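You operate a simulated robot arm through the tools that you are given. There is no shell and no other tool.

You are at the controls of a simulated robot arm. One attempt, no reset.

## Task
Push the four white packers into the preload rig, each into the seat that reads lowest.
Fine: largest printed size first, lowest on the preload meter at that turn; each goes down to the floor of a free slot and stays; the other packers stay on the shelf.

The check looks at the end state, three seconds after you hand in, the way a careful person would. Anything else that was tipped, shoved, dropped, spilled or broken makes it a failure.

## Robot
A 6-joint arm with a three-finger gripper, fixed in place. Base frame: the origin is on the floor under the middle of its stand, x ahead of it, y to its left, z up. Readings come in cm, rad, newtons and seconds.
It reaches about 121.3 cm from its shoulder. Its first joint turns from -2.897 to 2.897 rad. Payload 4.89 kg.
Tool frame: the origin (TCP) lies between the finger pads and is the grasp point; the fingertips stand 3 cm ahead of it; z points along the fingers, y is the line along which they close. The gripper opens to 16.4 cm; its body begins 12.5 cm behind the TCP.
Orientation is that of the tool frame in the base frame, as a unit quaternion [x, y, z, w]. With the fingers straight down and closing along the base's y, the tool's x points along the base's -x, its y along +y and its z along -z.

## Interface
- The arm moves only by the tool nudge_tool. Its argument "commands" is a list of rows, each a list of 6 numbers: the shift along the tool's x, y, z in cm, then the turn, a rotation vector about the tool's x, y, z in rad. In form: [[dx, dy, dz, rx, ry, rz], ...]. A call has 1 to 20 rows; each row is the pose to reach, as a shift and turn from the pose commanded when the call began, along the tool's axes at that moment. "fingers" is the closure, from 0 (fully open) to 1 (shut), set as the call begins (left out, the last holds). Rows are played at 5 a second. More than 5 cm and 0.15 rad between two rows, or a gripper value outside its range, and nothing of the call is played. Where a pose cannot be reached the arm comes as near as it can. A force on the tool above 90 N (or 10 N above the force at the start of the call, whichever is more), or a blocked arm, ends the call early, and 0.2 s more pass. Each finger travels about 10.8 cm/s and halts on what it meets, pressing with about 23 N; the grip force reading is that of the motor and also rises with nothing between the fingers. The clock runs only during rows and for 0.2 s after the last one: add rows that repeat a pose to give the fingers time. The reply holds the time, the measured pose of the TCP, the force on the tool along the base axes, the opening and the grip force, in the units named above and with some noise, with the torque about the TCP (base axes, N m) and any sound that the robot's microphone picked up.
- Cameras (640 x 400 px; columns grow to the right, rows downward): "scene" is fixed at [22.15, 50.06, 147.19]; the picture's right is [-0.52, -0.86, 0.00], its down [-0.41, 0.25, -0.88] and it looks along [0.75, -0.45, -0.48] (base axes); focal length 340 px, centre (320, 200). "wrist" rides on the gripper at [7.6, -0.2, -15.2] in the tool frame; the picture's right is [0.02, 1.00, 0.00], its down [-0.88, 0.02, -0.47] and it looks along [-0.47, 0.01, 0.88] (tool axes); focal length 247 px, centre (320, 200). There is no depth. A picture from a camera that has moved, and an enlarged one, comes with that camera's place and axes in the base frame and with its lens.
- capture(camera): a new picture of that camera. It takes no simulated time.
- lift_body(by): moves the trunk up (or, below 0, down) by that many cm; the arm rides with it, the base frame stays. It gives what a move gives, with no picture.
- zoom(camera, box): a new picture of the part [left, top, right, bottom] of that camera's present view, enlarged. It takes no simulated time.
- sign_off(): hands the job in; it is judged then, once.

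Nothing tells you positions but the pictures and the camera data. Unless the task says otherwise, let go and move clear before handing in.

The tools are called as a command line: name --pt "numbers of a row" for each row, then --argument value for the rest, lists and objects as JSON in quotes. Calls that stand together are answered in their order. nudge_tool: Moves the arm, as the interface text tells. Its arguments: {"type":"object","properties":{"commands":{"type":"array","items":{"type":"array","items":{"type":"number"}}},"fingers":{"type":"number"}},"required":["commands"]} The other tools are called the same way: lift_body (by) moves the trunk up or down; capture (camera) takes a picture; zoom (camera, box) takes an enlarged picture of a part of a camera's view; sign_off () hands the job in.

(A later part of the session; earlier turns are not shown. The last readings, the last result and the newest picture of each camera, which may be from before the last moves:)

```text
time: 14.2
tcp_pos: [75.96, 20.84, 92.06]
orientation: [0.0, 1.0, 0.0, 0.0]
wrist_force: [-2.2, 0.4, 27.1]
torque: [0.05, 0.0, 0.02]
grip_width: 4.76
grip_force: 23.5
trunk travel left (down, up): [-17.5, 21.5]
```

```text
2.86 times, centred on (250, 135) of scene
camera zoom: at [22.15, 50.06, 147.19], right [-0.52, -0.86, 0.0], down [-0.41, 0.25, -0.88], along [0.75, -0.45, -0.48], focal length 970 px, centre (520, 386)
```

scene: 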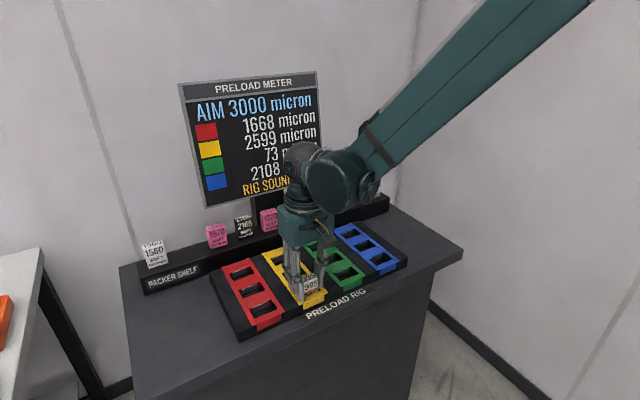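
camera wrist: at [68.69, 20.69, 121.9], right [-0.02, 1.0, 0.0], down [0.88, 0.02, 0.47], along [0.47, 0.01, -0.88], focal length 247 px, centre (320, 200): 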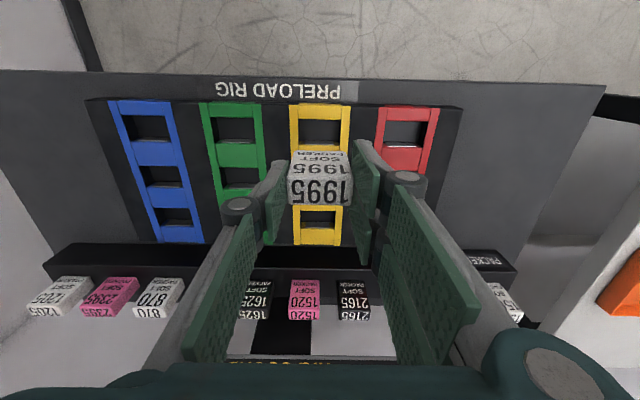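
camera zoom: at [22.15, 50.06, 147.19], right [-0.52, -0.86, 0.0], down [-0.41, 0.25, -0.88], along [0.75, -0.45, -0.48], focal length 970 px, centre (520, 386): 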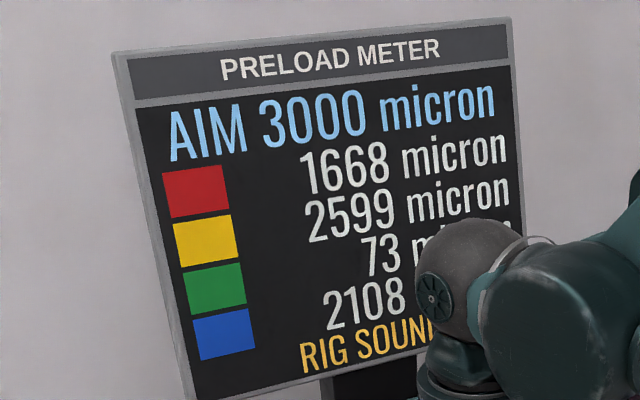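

The packer slipped about 1 cm up in the grip, so it is meeting the slot's resistance. The meter shows coupling between seats: R 1668, Y 2599, G 73, B 2108. I'll release, back straight up and look at how it sits.

nudge_tool --pt "0 0 0 0 0 0" --pt "0 0 0 0 0 0" --pt "0 0 -2 0 0 0" --pt "0 0 -5 0 0 0" --pt "0 0 -9 0 0 0" --pt "0 0 -9 0 0 0" --fingers 0.55

capture --camera "wrist"

zoom --camera "scene" --box '[270, 250, 350, 310]'

zoom --camera "scene" --box '[170, 65, 330, 205]'

```text
time: 15.6
tcp_pos: [75.86, 20.94, 101.06]
orientation: [0.0, 1.0, 0.0, 0.001]
wrist_force: [-0.1, 0.4, 0.0]
torque: [-0.02, -0.02, -0.05]
grip_width: 7.38
grip_force: 0.1
trunk travel left (down, up): [-17.5, 21.5]
```

```text
taken
camera wrist: at [68.33, 20.83, 116.28], right [-0.02, 1.0, 0.0], down [0.88, 0.02, 0.47], along [0.47, 0.01, -0.88], focal length 247 px, centre (320, 200)
```

wrist: 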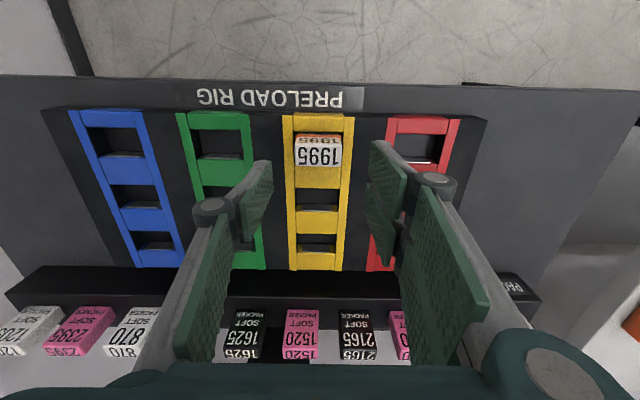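

```text
6.67 times, centred on (310, 280) of scene
camera zoom: at [22.15, 50.06, 147.19], right [-0.52, -0.86, 0.0], down [-0.41, 0.25, -0.88], along [0.75, -0.45, -0.48], focal length 2264 px, centre (387, -333)
```

zoom: 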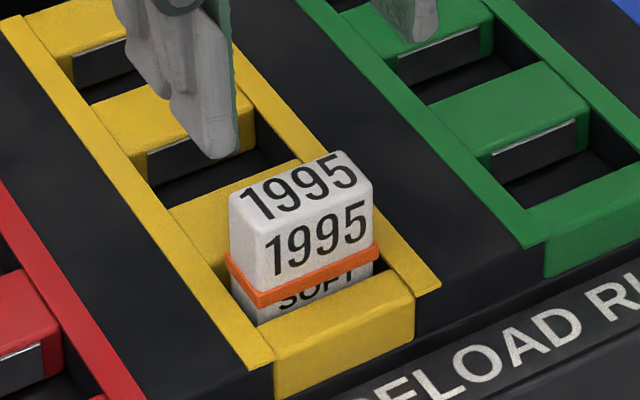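

```text
2.86 times, centred on (250, 135) of scene
camera zoom: at [22.15, 50.06, 147.19], right [-0.52, -0.86, 0.0], down [-0.41, 0.25, -0.88], along [0.75, -0.45, -0.48], focal length 970 px, centre (520, 386)
```

zoom: 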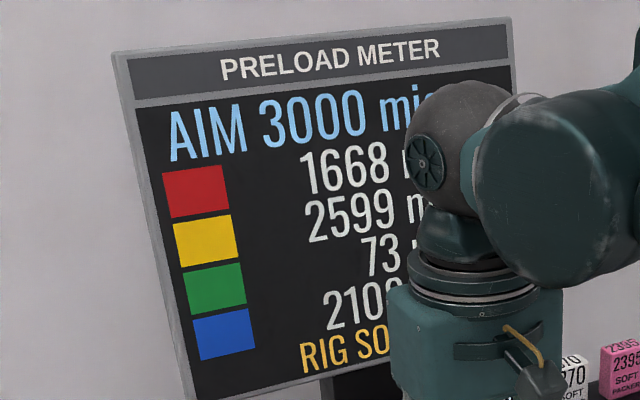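

The packer stays in the slot and the reading holds. I need to work out whether it's on the slot floor, so I'll zoom for its height.

zoom --camera "wrist" --box '[275, 100, 365, 180]'

zoom --camera "wrist" --box '[170, 100, 270, 180]'

```text
5.00 times, centred on (320, 140) of wrist
camera zoom: at [68.33, 20.83, 116.28], right [-0.02, 1.0, 0.0], down [0.88, 0.02, 0.47], along [0.47, 0.01, -0.88], focal length 1235 px, centre (320, 500)
```

zoom: 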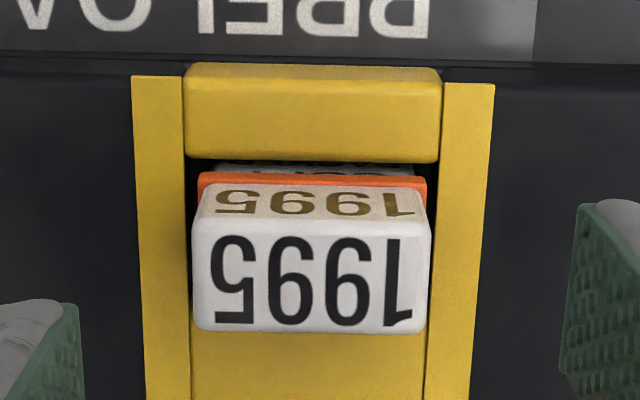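

```text
5.00 times, centred on (220, 140) of wrist
camera zoom: at [68.33, 20.83, 116.28], right [-0.02, 1.0, 0.0], down [0.88, 0.02, 0.47], along [0.47, 0.01, -0.88], focal length 1235 px, centre (820, 500)
```

zoom: 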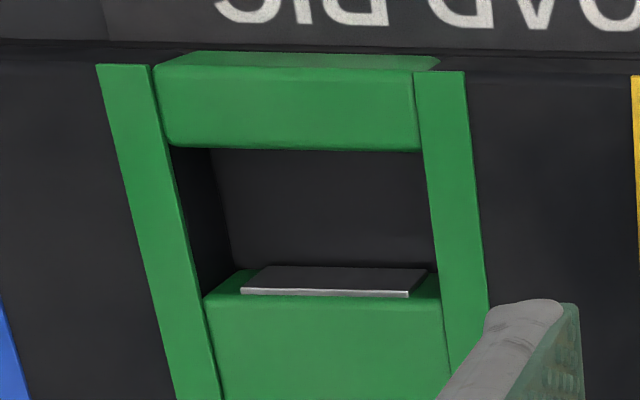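

Triangulation puts the slot floor near z≈86.3 and the packer bottom at about 86.2, so it looks seated. To be sure, I'll press gently on its top with closed fingertips and see whether it moves or the meter changes.

nudge_tool --pt "0 0 0 0 0 0" --pt "0 0 0 0 0 0" --pt "0 0 0 0 0 0" --pt "0 0 2.5 0 0 0" --pt "0 0 4.6 0 0 0" --pt "0 0 5.0 0 0 0" --pt "0 0 5.2 0 0 0" --pt "0 0 5.4 0 0 0" --fingers 1.0

capture --camera "wrist"

zoom --camera "scene" --box '[260, 230, 360, 310]'

```text
time: 17.4
tcp_pos: [76.07, 21.02, 95.6]
orientation: [-0.001, 1.0, 0.001, 0.001]
wrist_force: [0.8, 0.1, 0.1]
torque: [-0.03, -0.02, -0.01]
grip_width: 0.0
grip_force: 23.5
trunk travel left (down, up): [-17.5, 21.5]
```

```text
taken
camera wrist: at [68.44, 20.73, 110.8], right [-0.02, 1.0, 0.0], down [0.88, 0.02, 0.47], along [0.47, 0.01, -0.88], focal length 247 px, centre (320, 200)
```

wrist: 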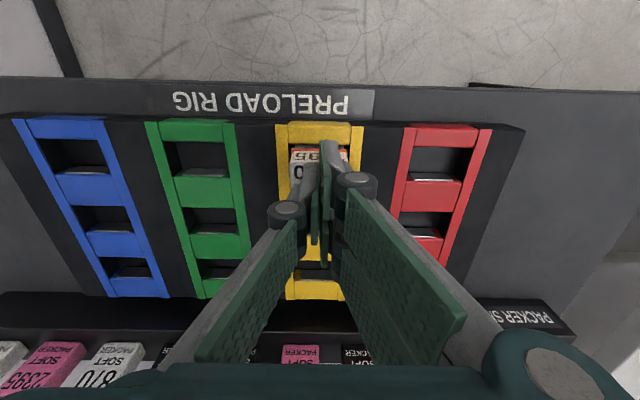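

```text
5.00 times, centred on (310, 270) of scene
camera zoom: at [22.15, 50.06, 147.19], right [-0.52, -0.86, 0.0], down [-0.41, 0.25, -0.88], along [0.75, -0.45, -0.48], focal length 1698 px, centre (370, -150)
```

zoom: 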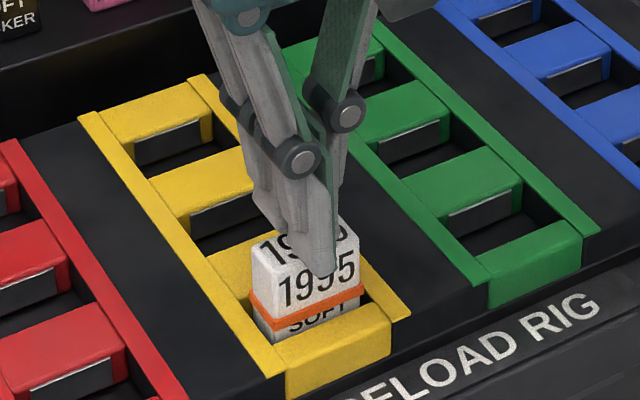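

No contact yet, with the tips at about 92.6. I'll continue down in very small steps.

nudge_tool --pt "0 0 0.15 0 0 0" --pt "0 0 0.3 0 0 0" --pt "0 0 0.45 0 0 0" --pt "0 0 0.45 0 0 0"

zoom --camera "scene" --box '[260, 230, 360, 310]'

```text
time: 18.4
tcp_pos: [75.95, 20.89, 95.16]
orientation: [0.0, 1.0, -0.001, 0.002]
wrist_force: [-0.5, -0.3, -0.1]
torque: [0.0, 0.0, -0.02]
grip_width: 0.01
grip_force: 22.7
trunk travel left (down, up): [-17.5, 21.5]
```

```text
5.00 times, centred on (310, 270) of scene
camera zoom: at [22.15, 50.06, 147.19], right [-0.52, -0.86, 0.0], down [-0.41, 0.25, -0.88], along [0.75, -0.45, -0.48], focal length 1698 px, centre (370, -150)
```

zoom: 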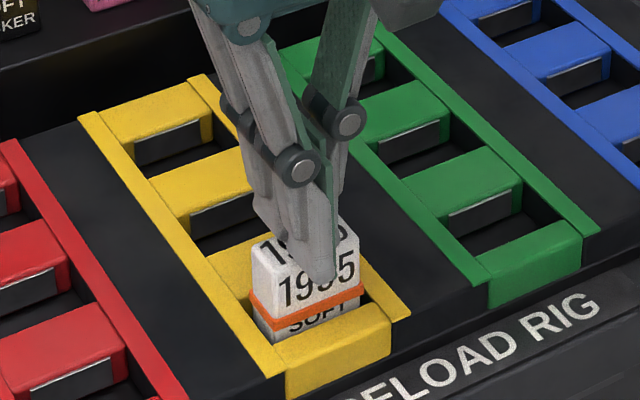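

Still no contact, so I'll keep descending carefully.

nudge_tool --pt "0 0 0.15 0 0 0" --pt "0 0 0.3 0 0 0" --pt "0 0 0.45 0 0 0" --pt "0 0 0.45 0 0 0"

zoom --camera "scene" --box '[260, 230, 360, 310]'

zoom --camera "wrist" --box '[260, 100, 380, 210]'

```text
time: 19.4
tcp_pos: [76.03, 20.94, 95.01]
orientation: [-0.001, 1.0, 0.0, 0.002]
wrist_force: [6.3, 3.1, 57.7]
torque: [0.15, -0.38, 0.02]
grip_width: 0.61
grip_force: 23.2
trunk travel left (down, up): [-17.5, 21.5]
```

```text
5.00 times, centred on (310, 270) of scene
camera zoom: at [22.15, 50.06, 147.19], right [-0.52, -0.86, 0.0], down [-0.41, 0.25, -0.88], along [0.75, -0.45, -0.48], focal length 1698 px, centre (370, -150)
```

zoom: 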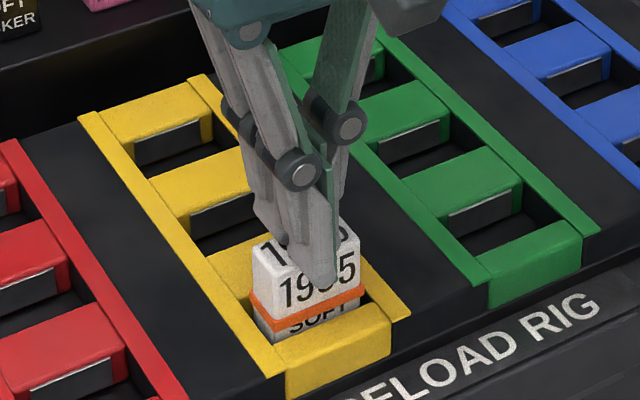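

```text
3.64 times, centred on (320, 155) of wrist
camera zoom: at [68.33, 20.74, 110.17], right [-0.02, 1.0, 0.0], down [0.88, 0.02, 0.48], along [0.48, 0.01, -0.88], focal length 898 px, centre (320, 364)
```

zoom: 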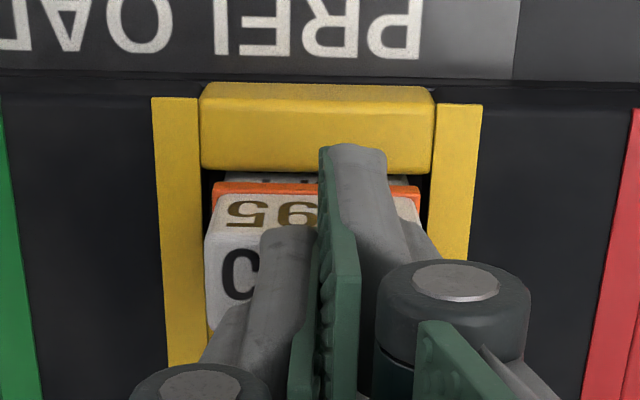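

With 57 N on top the packer doesn't move, so it's on the floor. I'll back off and read the meter.

nudge_tool --pt "0 0 -1 0 0 0" --pt "0 0 -4 0 0 0" --pt "0 0 -8.5 0 0 0" --pt "0 0 -13 0 0 0" --pt "3 0 -16 0 0 0" --pt "6 2 -19 0 0 0" --pt "9 4 -21 0 0 0" --pt "9 4 -21 0 0 0" --fingers 0.628

capture --camera "scene"

capture --camera "wrist"

```text
time: 21.2
tcp_pos: [66.9, 24.84, 115.81]
orientation: [0.0, 1.0, 0.0, 0.002]
wrist_force: [-0.6, -0.5, 0.6]
torque: [0.03, -0.16, 0.01]
grip_width: 6.07
grip_force: 0.1
trunk travel left (down, up): [-17.5, 21.5]
```

```text
taken
```

scene: 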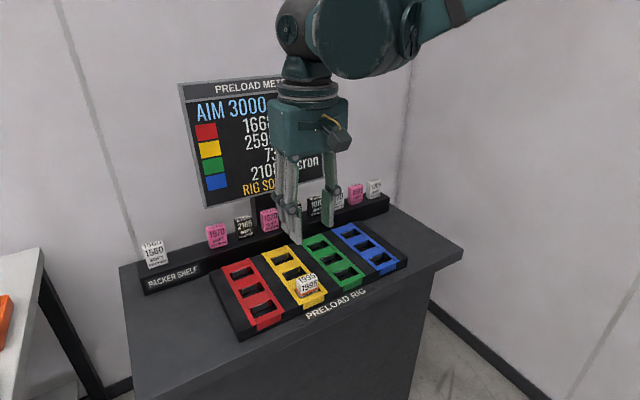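

```text
taken
camera wrist: at [59.23, 24.81, 131.05], right [-0.02, 1.0, 0.0], down [0.88, 0.02, 0.47], along [0.47, 0.01, -0.88], focal length 247 px, centre (320, 200)
```

wrist: 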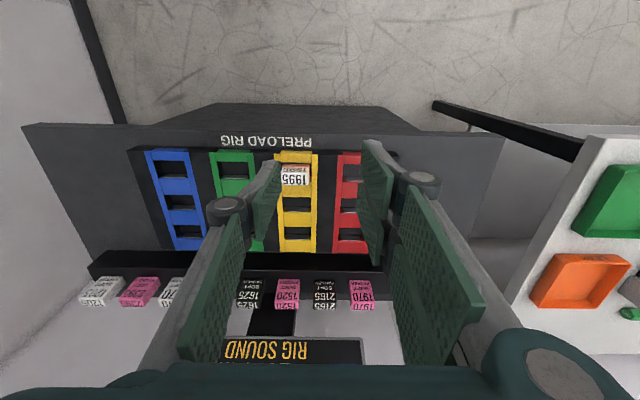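

The seat reading appears to hold. I'll now move to hover above the 1560 packer at about (101.9, 50), which also clears the view of the meter.

nudge_tool --pt "-3.4 2.5 0 0 0 0" --pt "-6.8 5 0 0 0 0" --pt "-10.2 7.5 0 0 0 0" --pt "-13.6 10 0 0 0 0" --pt "-17 12.5 0 0 0 0" --pt "-20.4 15 0 0 0 0" --pt "-23.8 17.5 0 0 0 0" --pt "-27.2 20 0 0 0 0" --pt "-30.6 22.5 0 0 0 0" --pt "-33.8 25 2 0 0 0" --pt "-34.8 25.2 5.5 0 0 0" --pt "-34.8 25.2 7.5 0 0 0" --pt "-34.8 25.2 7.5 0 0 0"

capture --camera "scene"

zoom --camera "scene" --box '[170, 65, 330, 205]'

zoom --camera "wrist" --box '[200, 100, 440, 270]'

zoom --camera "wrist" --box '[270, 110, 370, 175]'

```text
time: 24.0
tcp_pos: [101.92, 50.13, 108.18]
orientation: [-0.001, 1.0, -0.001, 0.001]
wrist_force: [0.5, -0.4, 0.0]
torque: [-0.05, 0.04, 0.0]
grip_width: 6.09
grip_force: 0.0
trunk travel left (down, up): [-17.5, 21.5]
```

```text
taken
```

scene: 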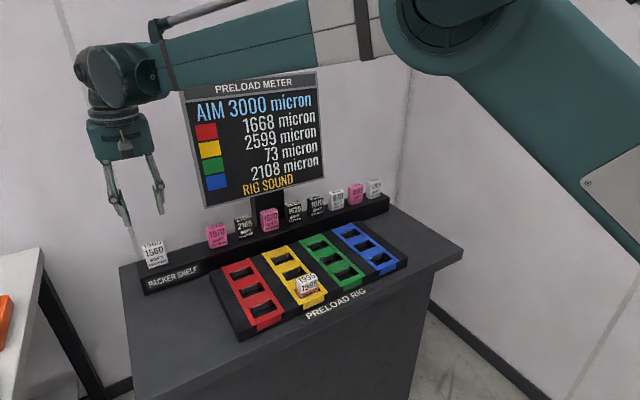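

```text
2.86 times, centred on (250, 135) of scene
camera zoom: at [22.15, 50.06, 147.19], right [-0.52, -0.86, 0.0], down [-0.41, 0.25, -0.88], along [0.75, -0.45, -0.48], focal length 970 px, centre (520, 386)
```

zoom: 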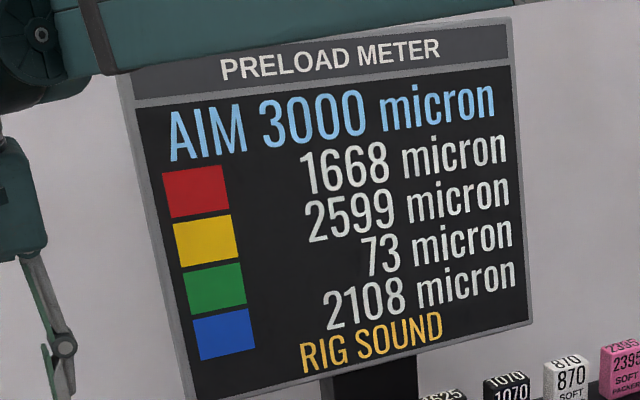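

```text
2.35 times, centred on (320, 185) of wrist
camera zoom: at [94.35, 49.88, 123.4], right [-0.02, 1.0, 0.0], down [0.88, 0.02, 0.47], along [0.47, 0.01, -0.88], focal length 581 px, centre (320, 235)
```

zoom: 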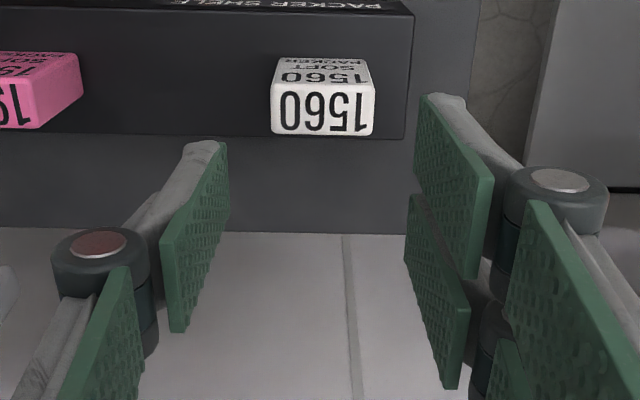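

```text
6.15 times, centred on (320, 142) of wrist
camera zoom: at [94.35, 49.88, 123.4], right [-0.02, 1.0, 0.0], down [0.88, 0.02, 0.47], along [0.47, 0.01, -0.88], focal length 1520 px, centre (320, 554)
```

zoom: 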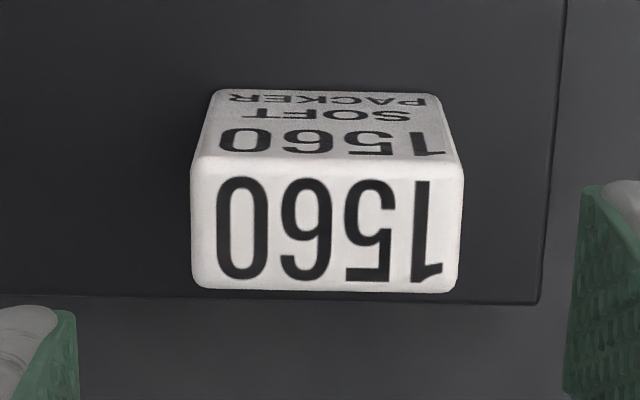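

The meter now reads R 1668, Y 2599, G 73, B 2108, so 1560 goes to green. It's centred under the gripper at (101.85, 50.1), and I'll descend and grip it.

nudge_tool --pt "0 0 3.5 0 0 0" --pt "0 0 6.5 0 0 0" --pt "0 0 8.5 0 0 0" --pt "0 0 10.2 0 0 0" --pt "0 0 11.5 0 0 0" --pt "0 0 11.5 0 0 0"

zoom --camera "wrist" --box '[200, 100, 440, 270]'

zoom --camera "scene" --box '[80, 150, 240, 300]'

```text
time: 25.4
tcp_pos: [101.88, 50.16, 96.68]
orientation: [-0.001, 1.0, -0.001, 0.0]
wrist_force: [0.0, 0.4, 0.1]
torque: [0.01, 0.03, 0.02]
grip_width: 6.09
grip_force: 0.0
trunk travel left (down, up): [-17.5, 21.5]
```

```text
2.35 times, centred on (320, 185) of wrist
camera zoom: at [94.31, 50.01, 111.85], right [-0.02, 1.0, 0.0], down [0.88, 0.02, 0.47], along [0.47, 0.01, -0.88], focal length 581 px, centre (320, 235)
```

zoom: 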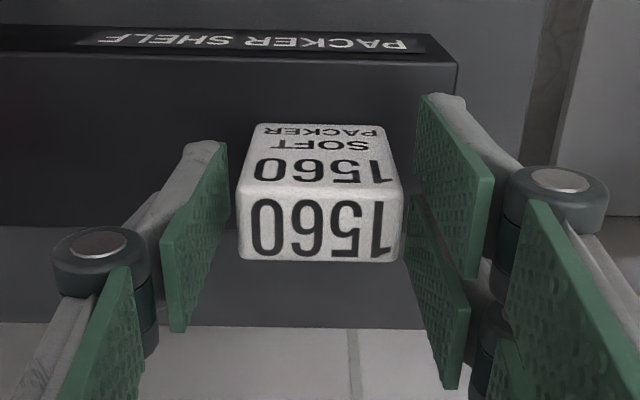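

```text
2.67 times, centred on (160, 225) of scene
camera zoom: at [22.15, 50.06, 147.19], right [-0.52, -0.86, 0.0], down [-0.41, 0.25, -0.88], along [0.75, -0.45, -0.48], focal length 906 px, centre (747, 133)
```

zoom: 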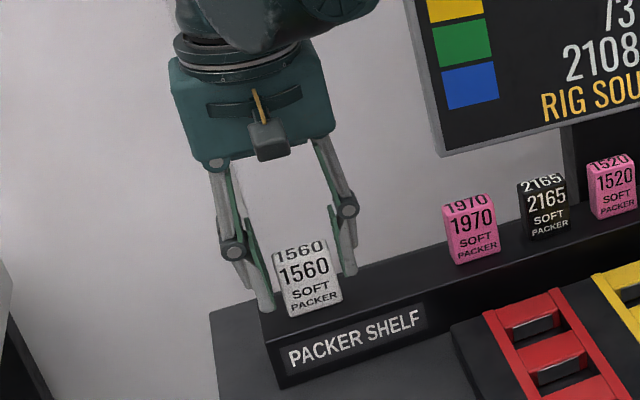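

The fingers straddle 1560 cleanly. I'll close, then lift.

nudge_tool --pt "0 0 0 0 0 0" --pt "0 0 0 0 0 0" --pt "0 0 0 0 0 0" --pt "0 0 0 0 0 0" --fingers 0.85

nudge_tool --pt "0 0 -2 0 0 0" --pt "0 0 -5 0 0 0" --pt "0 0 -9 0 0 0" --pt "0 0 -10 0 0 0" --pt "0 0 -10 0 0 0"

zoom --camera "wrist" --box '[200, 100, 440, 270]'

```text
time: 26.4
tcp_pos: [101.96, 50.28, 96.64]
orientation: [0.0, 1.0, -0.001, 0.002]
wrist_force: [-0.2, 0.8, 0.5]
torque: [0.04, 0.0, 0.02]
grip_width: 4.74
grip_force: 23.0
trunk travel left (down, up): [-17.5, 21.5]
```

```text
time: 27.6
tcp_pos: [101.75, 50.04, 106.66]
orientation: [-0.001, 1.0, 0.0, 0.001]
wrist_force: [0.2, -0.7, -1.2]
torque: [0.02, -0.06, -0.02]
grip_width: 4.69
grip_force: 23.3
trunk travel left (down, up): [-17.5, 21.5]
```

```text
2.35 times, centred on (320, 185) of wrist
camera zoom: at [94.17, 49.93, 121.92], right [-0.02, 1.0, 0.0], down [0.88, 0.02, 0.47], along [0.47, 0.01, -0.88], focal length 581 px, centre (320, 235)
```

zoom: 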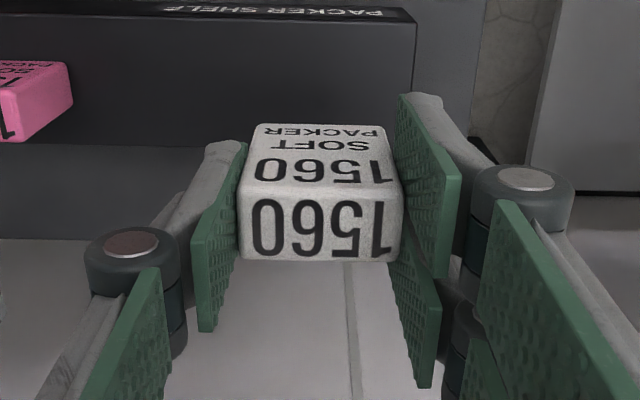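

Held firmly at 4.7 cm. I'll carry it to above green's near slot at (76.15, 9.2).

nudge_tool --pt "2.4 -3.7 0 0 0 0" --pt "4.7 -7.4 0 0 0 0" --pt "7.0 -11.1 0 0 0 0" --pt "9.4 -14.8 0 0 0 0" --pt "11.7 -18.5 0 0 0 0" --pt "14 -22.2 0 0 0 0" --pt "16.4 -25.9 0 0 0 0" --pt "18.7 -29.6 0 0 0 0" --pt "21 -33.3 0 0 0 0" --pt "23.4 -37 0 0 0 0" --pt "25.7 -40.8 0 0 0 0" --pt "25.7 -40.8 0 0 0 0"

nudge_tool --pt "0 0 4 0 0 0" --pt "0 0 8 0 0 0" --pt "0 0 11.5 0 0 0" --pt "0 0 11.5 0 0 0"

zoom --camera "wrist" --box '[220, 90, 420, 230]'

zoom --camera "scene" --box '[260, 210, 400, 320]'

```text
time: 30.2
tcp_pos: [76.23, 9.23, 106.82]
orientation: [0.0, 1.0, 0.0, 0.001]
wrist_force: [-0.2, -0.3, -0.9]
torque: [0.03, -0.06, -0.01]
grip_width: 4.73
grip_force: 23.2
trunk travel left (down, up): [-17.5, 21.5]
```

```text
time: 31.2
tcp_pos: [76.04, 8.93, 95.07]
orientation: [-0.001, 1.0, 0.001, 0.001]
wrist_force: [1.7, -0.2, -1.5]
torque: [-0.04, 0.1, 0.0]
grip_width: 4.72
grip_force: 22.6
trunk travel left (down, up): [-17.5, 21.5]
```

```text
2.86 times, centred on (320, 160) of wrist
camera zoom: at [68.41, 8.84, 110.24], right [-0.02, 1.0, 0.0], down [0.88, 0.02, 0.47], along [0.47, 0.01, -0.88], focal length 706 px, centre (320, 314)
```

zoom: 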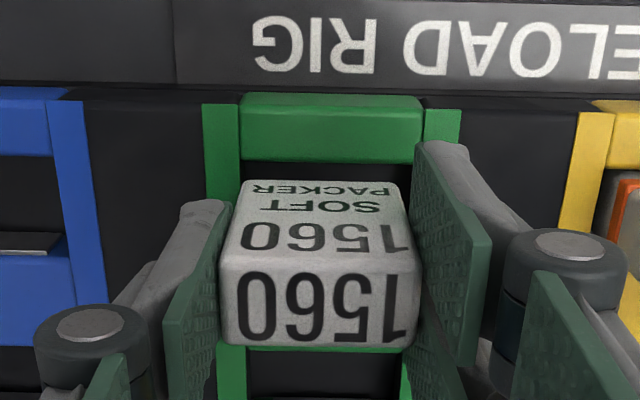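

```text
3.64 times, centred on (330, 265) of scene
camera zoom: at [22.15, 50.06, 147.19], right [-0.52, -0.86, 0.0], down [-0.41, 0.25, -0.88], along [0.75, -0.45, -0.48], focal length 1235 px, centre (284, -36)
```

zoom: 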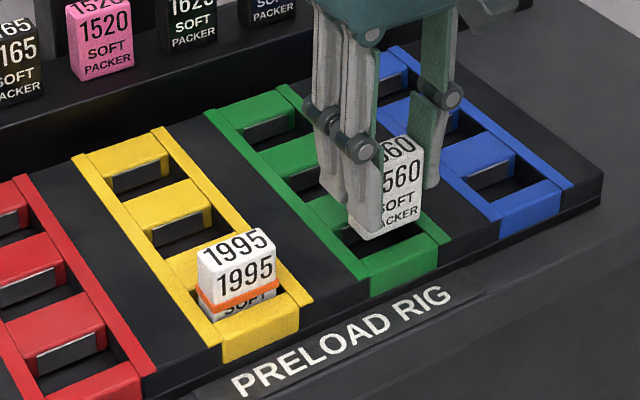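

The packer sits about 0.3 cm to the right of the slot centre, so I'll correct that by +0.25 in y and +0.1 in x, then lower it in slowly.

nudge_tool --pt "-0.1 0.25 0.2 0 0 0" --pt "-0.1 0.25 0.7 0 0 0" --pt "-0.1 0.25 1.2 0 0 0" --pt "-0.1 0.25 1.7 0 0 0" --pt "-0.1 0.25 1.7 0 0 0"

zoom --camera "wrist" --box '[220, 90, 420, 230]'

zoom --camera "scene" --box '[300, 220, 380, 300]'

```text
time: 32.4
tcp_pos: [76.35, 9.45, 93.55]
orientation: [-0.001, 1.0, 0.0, 0.002]
wrist_force: [-1.5, -0.2, -0.6]
torque: [-0.03, 0.0, 0.0]
grip_width: 4.73
grip_force: 23.0
trunk travel left (down, up): [-17.5, 21.5]
```

```text
2.86 times, centred on (320, 160) of wrist
camera zoom: at [68.62, 9.3, 108.67], right [-0.02, 1.0, 0.0], down [0.88, 0.02, 0.47], along [0.47, 0.01, -0.88], focal length 706 px, centre (320, 314)
```

zoom: 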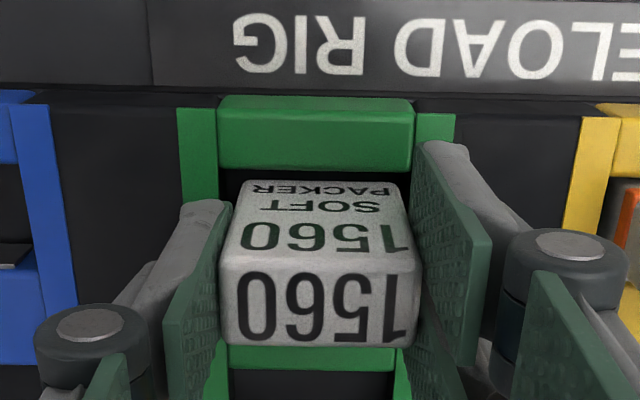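

```text
5.00 times, centred on (340, 260) of scene
camera zoom: at [22.15, 50.06, 147.19], right [-0.52, -0.86, 0.0], down [-0.41, 0.25, -0.88], along [0.75, -0.45, -0.48], focal length 1698 px, centre (220, -100)
```

zoom: 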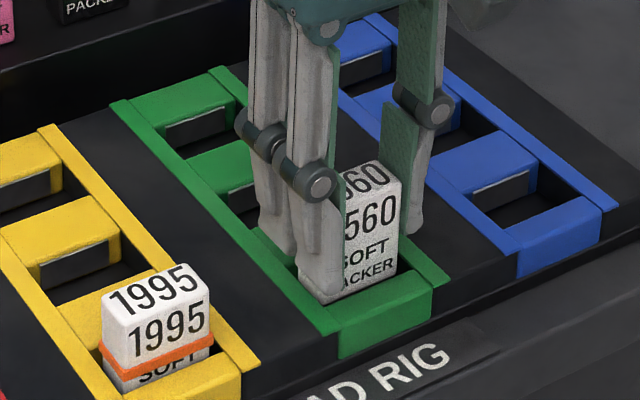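

It's entering cleanly with no contact force. I'll continue to the floor.

nudge_tool --pt "0.1 -0.1 0.4 0 0 0" --pt "0.1 -0.1 0.8 0 0 0" --pt "0.1 -0.1 1.2 0 0 0" --pt "0.1 -0.1 1.5 0 0 0" --pt "0.1 -0.1 1.5 0 0 0"

zoom --camera "wrist" --box '[220, 90, 420, 230]'

zoom --camera "scene" --box '[300, 220, 380, 300]'

zoom --camera "scene" --box '[170, 65, 330, 205]'

```text
time: 33.6
tcp_pos: [76.22, 9.38, 92.05]
orientation: [-0.001, 1.0, 0.0, 0.0]
wrist_force: [0.6, 0.8, -0.6]
torque: [-0.01, 0.0, -0.01]
grip_width: 4.75
grip_force: 23.3
trunk travel left (down, up): [-17.5, 21.5]
```

```text
2.86 times, centred on (320, 160) of wrist
camera zoom: at [68.56, 9.29, 107.2], right [-0.02, 1.0, 0.0], down [0.88, 0.02, 0.47], along [0.47, 0.01, -0.88], focal length 706 px, centre (320, 314)
```

zoom: 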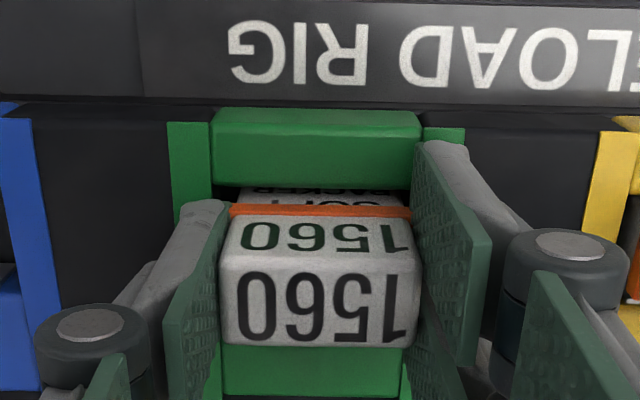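

```text
5.00 times, centred on (340, 260) of scene
camera zoom: at [22.15, 50.06, 147.19], right [-0.52, -0.86, 0.0], down [-0.41, 0.25, -0.88], along [0.75, -0.45, -0.48], focal length 1698 px, centre (220, -100)
```

zoom: 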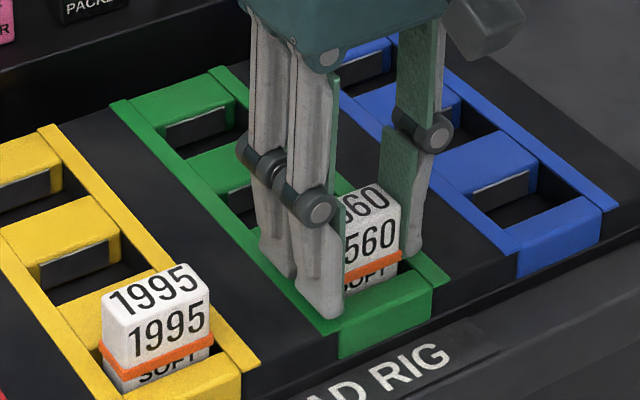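

```text
2.86 times, centred on (250, 135) of scene
camera zoom: at [22.15, 50.06, 147.19], right [-0.52, -0.86, 0.0], down [-0.41, 0.25, -0.88], along [0.75, -0.45, -0.48], focal length 970 px, centre (520, 386)
```

zoom: 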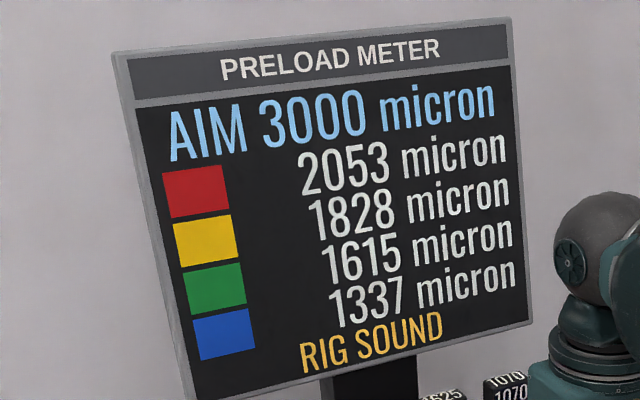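

The orange collar appeared again near full depth and the meter updated, but there's no floor force yet. I'll push down a little further to feel the floor.

nudge_tool --pt "0 0 0.15 0 0 0" --pt "0 0 0.3 0 0 0" --pt "0 0 0.45 0 0 0" --pt "0 0 0.45 0 0 0"

zoom --camera "scene" --box '[300, 220, 380, 300]'

zoom --camera "wrist" --box '[220, 90, 420, 230]'

```text
time: 34.6
tcp_pos: [76.18, 9.53, 91.65]
orientation: [-0.001, 1.0, 0.0, 0.001]
wrist_force: [0.4, 2.5, 27.0]
torque: [0.12, -0.01, 0.03]
grip_width: 4.75
grip_force: 22.6
trunk travel left (down, up): [-17.5, 21.5]
```

```text
5.00 times, centred on (340, 260) of scene
camera zoom: at [22.15, 50.06, 147.19], right [-0.52, -0.86, 0.0], down [-0.41, 0.25, -0.88], along [0.75, -0.45, -0.48], focal length 1698 px, centre (220, -100)
```

zoom: 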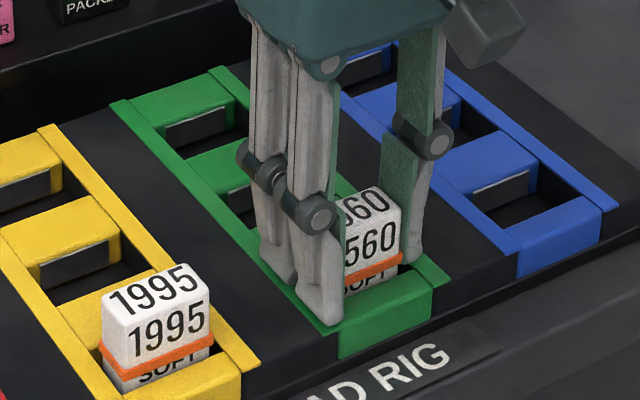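

```text
2.86 times, centred on (320, 160) of wrist
camera zoom: at [68.48, 9.3, 106.84], right [-0.02, 1.0, 0.0], down [0.88, 0.02, 0.47], along [0.47, 0.01, -0.88], focal length 706 px, centre (320, 314)
```

zoom: 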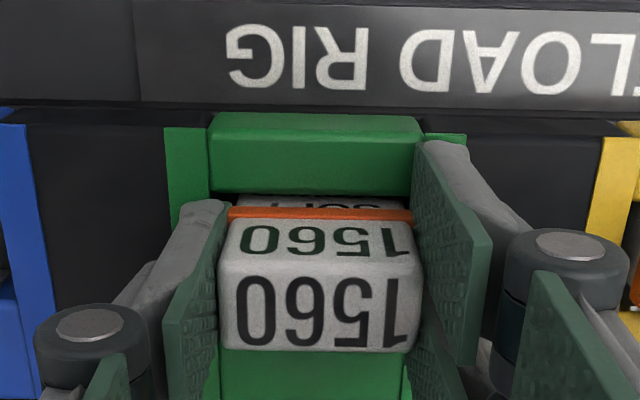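

It's pressed against the floor with about 27 N until the grip slipped. I'll release, rise and compare the two seated packers and the meter.

nudge_tool --pt "0 0 0 0 0 0" --pt "0 0 0 0 0 0" --pt "0 0 -2 0 0 0" --pt "0 0 -5 0 0 0" --pt "0 0 -9 0 0 0" --pt "0 0 -9 0 0 0" --fingers 0.55

capture --camera "wrist"

zoom --camera "wrist" --box '[270, 90, 450, 190]'

zoom --camera "scene" --box '[280, 230, 380, 310]'

zoom --camera "scene" --box '[170, 65, 330, 205]'

```text
time: 36.0
tcp_pos: [76.12, 9.56, 100.6]
orientation: [-0.001, 1.0, 0.0, 0.001]
wrist_force: [0.2, 0.0, 0.3]
torque: [0.0, -0.05, 0.01]
grip_width: 7.38
grip_force: 0.1
trunk travel left (down, up): [-17.5, 21.5]
```

```text
taken
camera wrist: at [68.5, 9.32, 115.79], right [-0.02, 1.0, 0.0], down [0.88, 0.02, 0.47], along [0.47, 0.01, -0.88], focal length 247 px, centre (320, 200)
```

wrist: 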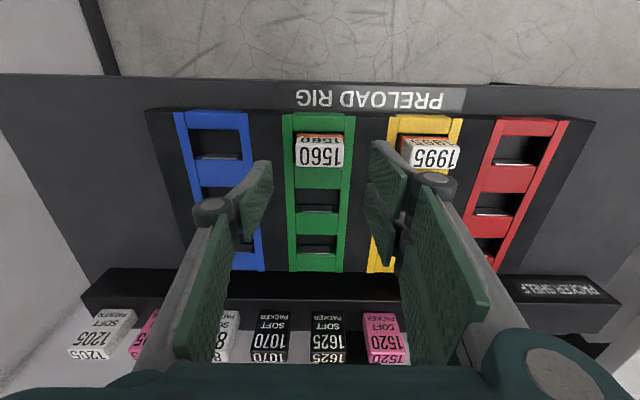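

```text
3.56 times, centred on (360, 140) of wrist
camera zoom: at [68.5, 9.32, 115.79], right [-0.02, 1.0, 0.0], down [0.88, 0.02, 0.47], along [0.47, 0.01, -0.88], focal length 878 px, centre (178, 413)
```

zoom: 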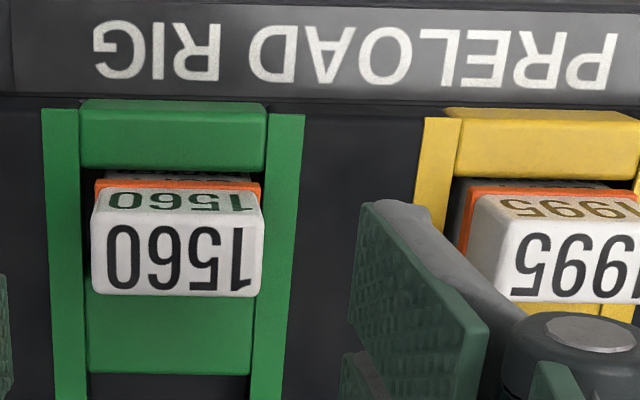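

```text
5.00 times, centred on (330, 270) of scene
camera zoom: at [22.15, 50.06, 147.19], right [-0.52, -0.86, 0.0], down [-0.41, 0.25, -0.88], along [0.75, -0.45, -0.48], focal length 1698 px, centre (270, -150)
```

zoom: 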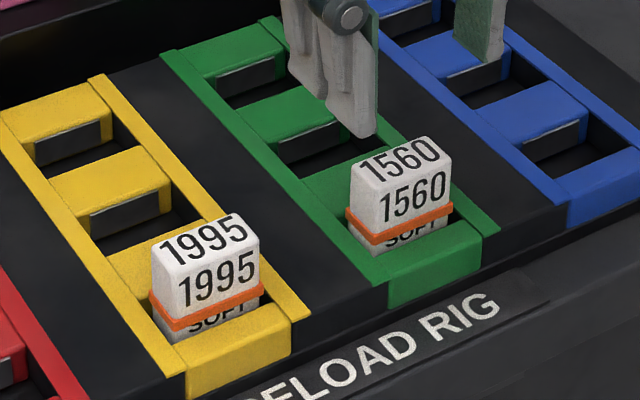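

```text
2.86 times, centred on (250, 135) of scene
camera zoom: at [22.15, 50.06, 147.19], right [-0.52, -0.86, 0.0], down [-0.41, 0.25, -0.88], along [0.75, -0.45, -0.48], focal length 970 px, centre (520, 386)
```

zoom: 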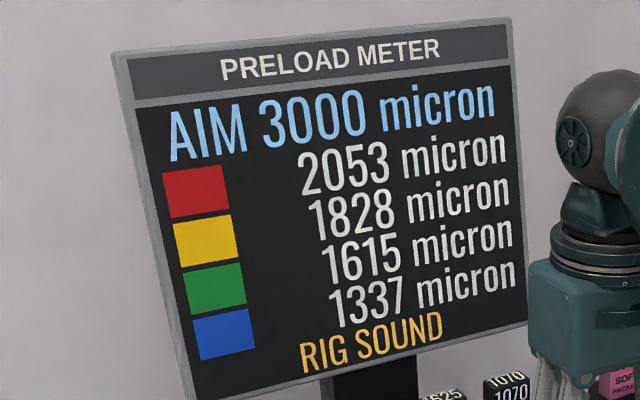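

Both packers are seated at the same height. The meter reads R 2053, Y 1828, G 1615, B 1337, so 1205 goes to blue. I'll move above it at about (101.85, −19.7).

nudge_tool --pt "0 0 -4.7 0 0 0" --pt "0 0 -9.2 0 0 0" --pt "-2.9 -3.2 -9.2 0 0 0" --pt "-5.7 -6.5 -9.2 0 0 0" --pt "-8.6 -9.7 -9.2 0 0 0" --pt "-11.4 -12.9 -9.2 0 0 0" --pt "-14.3 -16.2 -9.2 0 0 0" --pt "-17.1 -19.4 -9.2 0 0 0" --pt "-20 -22.6 -9.2 0 0 0" --pt "-22.8 -25.9 -9.2 0 0 0" --pt "-25.7 -29.1 -8.5 0 0 0" --pt "-25.7 -29.1 -7.5 0 0 0" --pt "-25.7 -29.1 -7.5 0 0 0" --fingers 0.628

capture --camera "wrist"

zoom --camera "wrist" --box '[270, 110, 370, 175]'

capture --camera "scene"

```text
time: 38.8
tcp_pos: [101.87, -19.69, 108.01]
orientation: [0.0, 1.0, -0.001, 0.001]
wrist_force: [0.1, -0.6, 0.6]
torque: [0.07, 0.08, 0.01]
grip_width: 6.11
grip_force: 0.1
trunk travel left (down, up): [-17.5, 21.5]
```

```text
taken
camera wrist: at [94.28, -19.85, 123.17], right [-0.02, 1.0, 0.0], down [0.88, 0.02, 0.47], along [0.47, 0.01, -0.88], focal length 247 px, centre (320, 200)
```

wrist: 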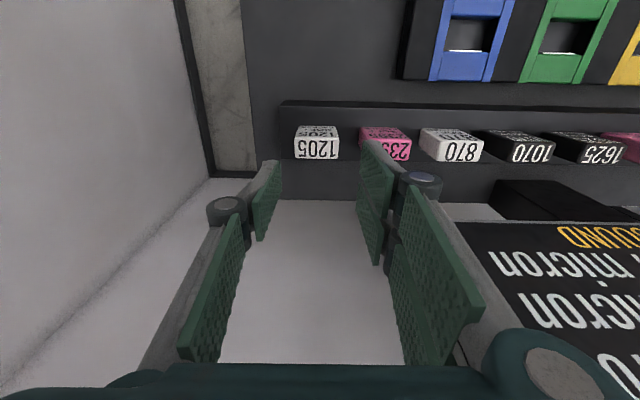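

```text
6.15 times, centred on (320, 142) of wrist
camera zoom: at [94.28, -19.85, 123.17], right [-0.02, 1.0, 0.0], down [0.88, 0.02, 0.47], along [0.47, 0.01, -0.88], focal length 1520 px, centre (320, 554)
```

zoom: 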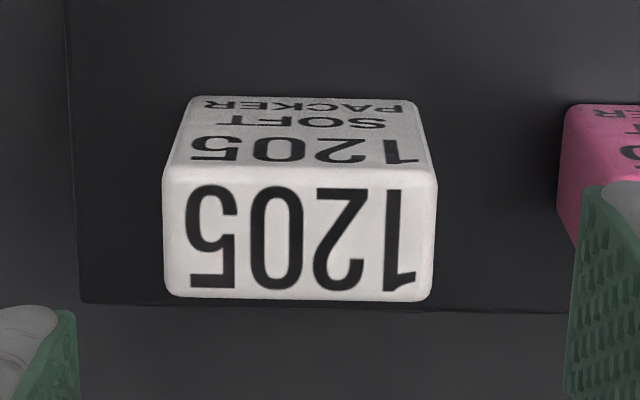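

```text
taken
```

scene: 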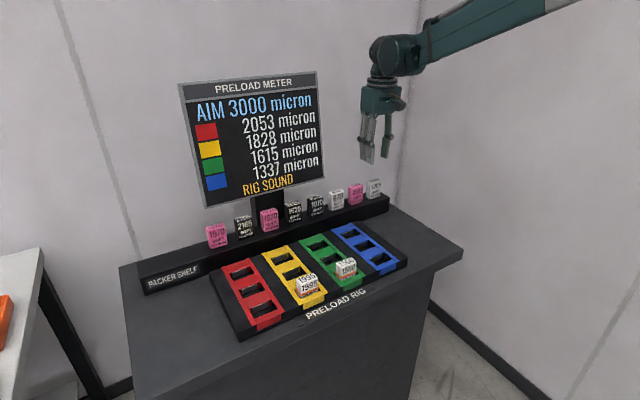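

The 1205 packer is at y≈−20.05, so I'll shift by −0.4 in y and descend around it.

nudge_tool --pt "0 -0.4 2 0 0 0" --pt "0 -0.4 5 0 0 0" --pt "0 -0.4 7.5 0 0 0" --pt "0 -0.4 9.5 0 0 0" --pt "0 -0.4 11.4 0 0 0" --pt "0 -0.4 11.4 0 0 0"

zoom --camera "wrist" --box '[200, 100, 440, 270]'

zoom --camera "scene" --box '[310, 110, 430, 220]'

```text
time: 40.2
tcp_pos: [101.79, -20.15, 96.65]
orientation: [0.0, 1.0, 0.001, 0.001]
wrist_force: [0.2, -0.1, -0.2]
torque: [-0.04, 0.04, -0.04]
grip_width: 6.1
grip_force: 0.1
trunk travel left (down, up): [-17.5, 21.5]
```

```text
2.35 times, centred on (320, 185) of wrist
camera zoom: at [94.21, -20.24, 111.84], right [-0.02, 1.0, 0.0], down [0.88, 0.02, 0.47], along [0.47, 0.01, -0.88], focal length 581 px, centre (320, 235)
```

zoom: 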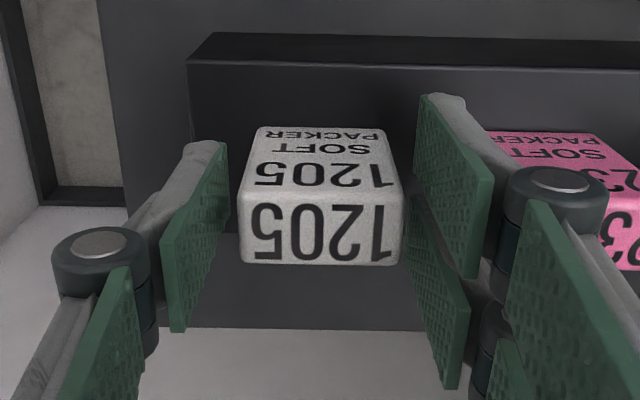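

```text
3.64 times, centred on (370, 165) of scene
camera zoom: at [22.15, 50.06, 147.19], right [-0.52, -0.86, 0.0], down [-0.41, 0.25, -0.88], along [0.75, -0.45, -0.48], focal length 1235 px, centre (138, 327)
```

zoom: 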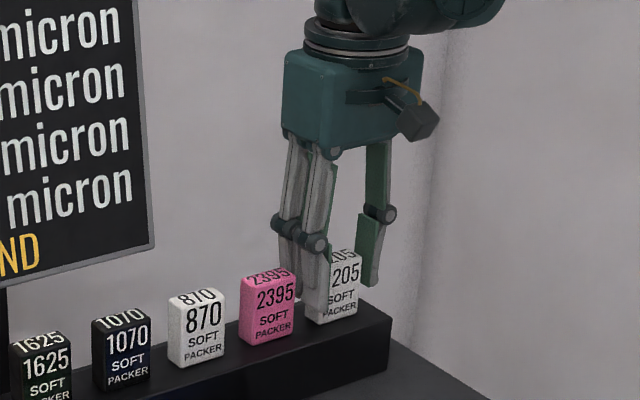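

The packer is centred between the fingers and its neighbour is clear. I'll grip it and lift.

nudge_tool --pt "0 0 0 0 0 0" --pt "0 0 0 0 0 0" --pt "0 0 0 0 0 0" --pt "0 0 0 0 0 0" --fingers 0.85

nudge_tool --pt "0 0 -2 0 0 0" --pt "0 0 -5 0 0 0" --pt "0 0 -9 0 0 0" --pt "0 0 -10 0 0 0" --pt "0 0 -10 0 0 0"

zoom --camera "wrist" --box '[200, 100, 440, 270]'

capture --camera "scene"

```text
time: 41.2
tcp_pos: [101.86, -20.04, 96.64]
orientation: [0.0, 1.0, 0.0, 0.002]
wrist_force: [-0.1, 0.0, -0.2]
torque: [-0.02, 0.01, 0.04]
grip_width: 4.73
grip_force: 22.9
trunk travel left (down, up): [-17.5, 21.5]
```

```text
time: 42.4
tcp_pos: [101.94, -19.91, 106.75]
orientation: [-0.001, 1.0, -0.001, 0.001]
wrist_force: [-0.1, -0.3, 0.8]
torque: [-0.03, -0.04, -0.02]
grip_width: 4.72
grip_force: 23.0
trunk travel left (down, up): [-17.5, 21.5]
```

```text
2.35 times, centred on (320, 185) of wrist
camera zoom: at [94.28, -20.16, 122.0], right [-0.02, 1.0, 0.0], down [0.88, 0.02, 0.47], along [0.47, 0.01, -0.88], focal length 581 px, centre (320, 235)
```

zoom: 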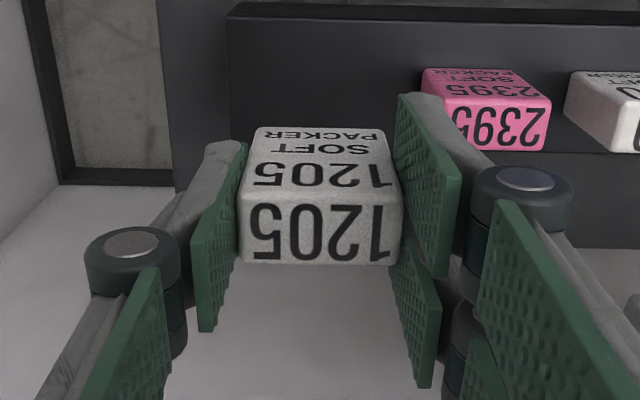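

```text
taken
```

scene: 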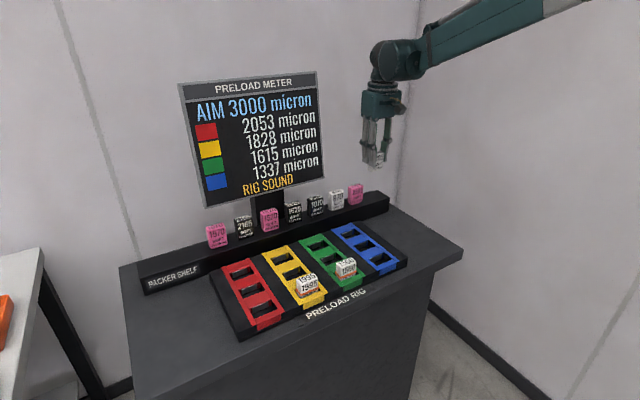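

1205 is held. I'll carry it to above blue's near slot at (76.15, −2.2) and descend to just above it.

nudge_tool --pt "3.2 2.2 0 0 0 0" --pt "6.4 4.5 0 0 0 0" --pt "9.6 6.7 0 0 0 0" --pt "12.8 9 0 0 0 0" --pt "16 11.2 0 0 0 0" --pt "19.2 13.4 0 0 0 0" --pt "22.4 15.7 0 0 0 0" --pt "25.7 17.9 0 0 0 0" --pt "25.7 17.9 0 0 0 0" --pt "25.7 17.9 4 0 0 0" --pt "25.7 17.9 8 0 0 0" --pt "25.7 17.9 11.3 0 0 0" --pt "25.7 17.9 11.3 0 0 0"

zoom --camera "wrist" --box '[220, 90, 420, 230]'

zoom --camera "scene" --box '[320, 200, 430, 300]'

```text
time: 45.2
tcp_pos: [76.09, -2.26, 95.4]
orientation: [-0.001, 1.0, -0.001, 0.001]
wrist_force: [1.0, 1.0, -1.1]
torque: [-0.01, 0.09, -0.01]
grip_width: 4.73
grip_force: 23.4
trunk travel left (down, up): [-17.5, 21.5]
```

```text
2.86 times, centred on (320, 160) of wrist
camera zoom: at [68.51, -2.39, 110.53], right [-0.02, 1.0, 0.0], down [0.88, 0.02, 0.47], along [0.47, 0.01, -0.88], focal length 706 px, centre (320, 314)
```

zoom: 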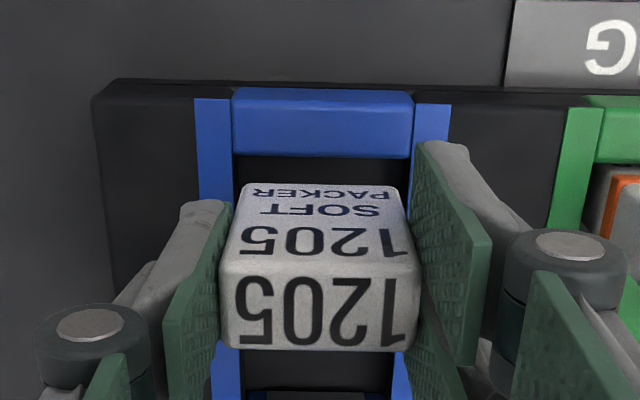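

```text
4.00 times, centred on (375, 250) of scene
camera zoom: at [22.15, 50.06, 147.19], right [-0.52, -0.86, 0.0], down [-0.41, 0.25, -0.88], along [0.75, -0.45, -0.48], focal length 1358 px, centre (100, 0)
```

zoom: 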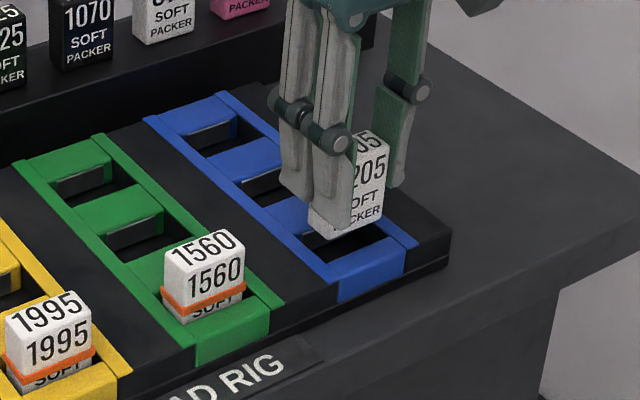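

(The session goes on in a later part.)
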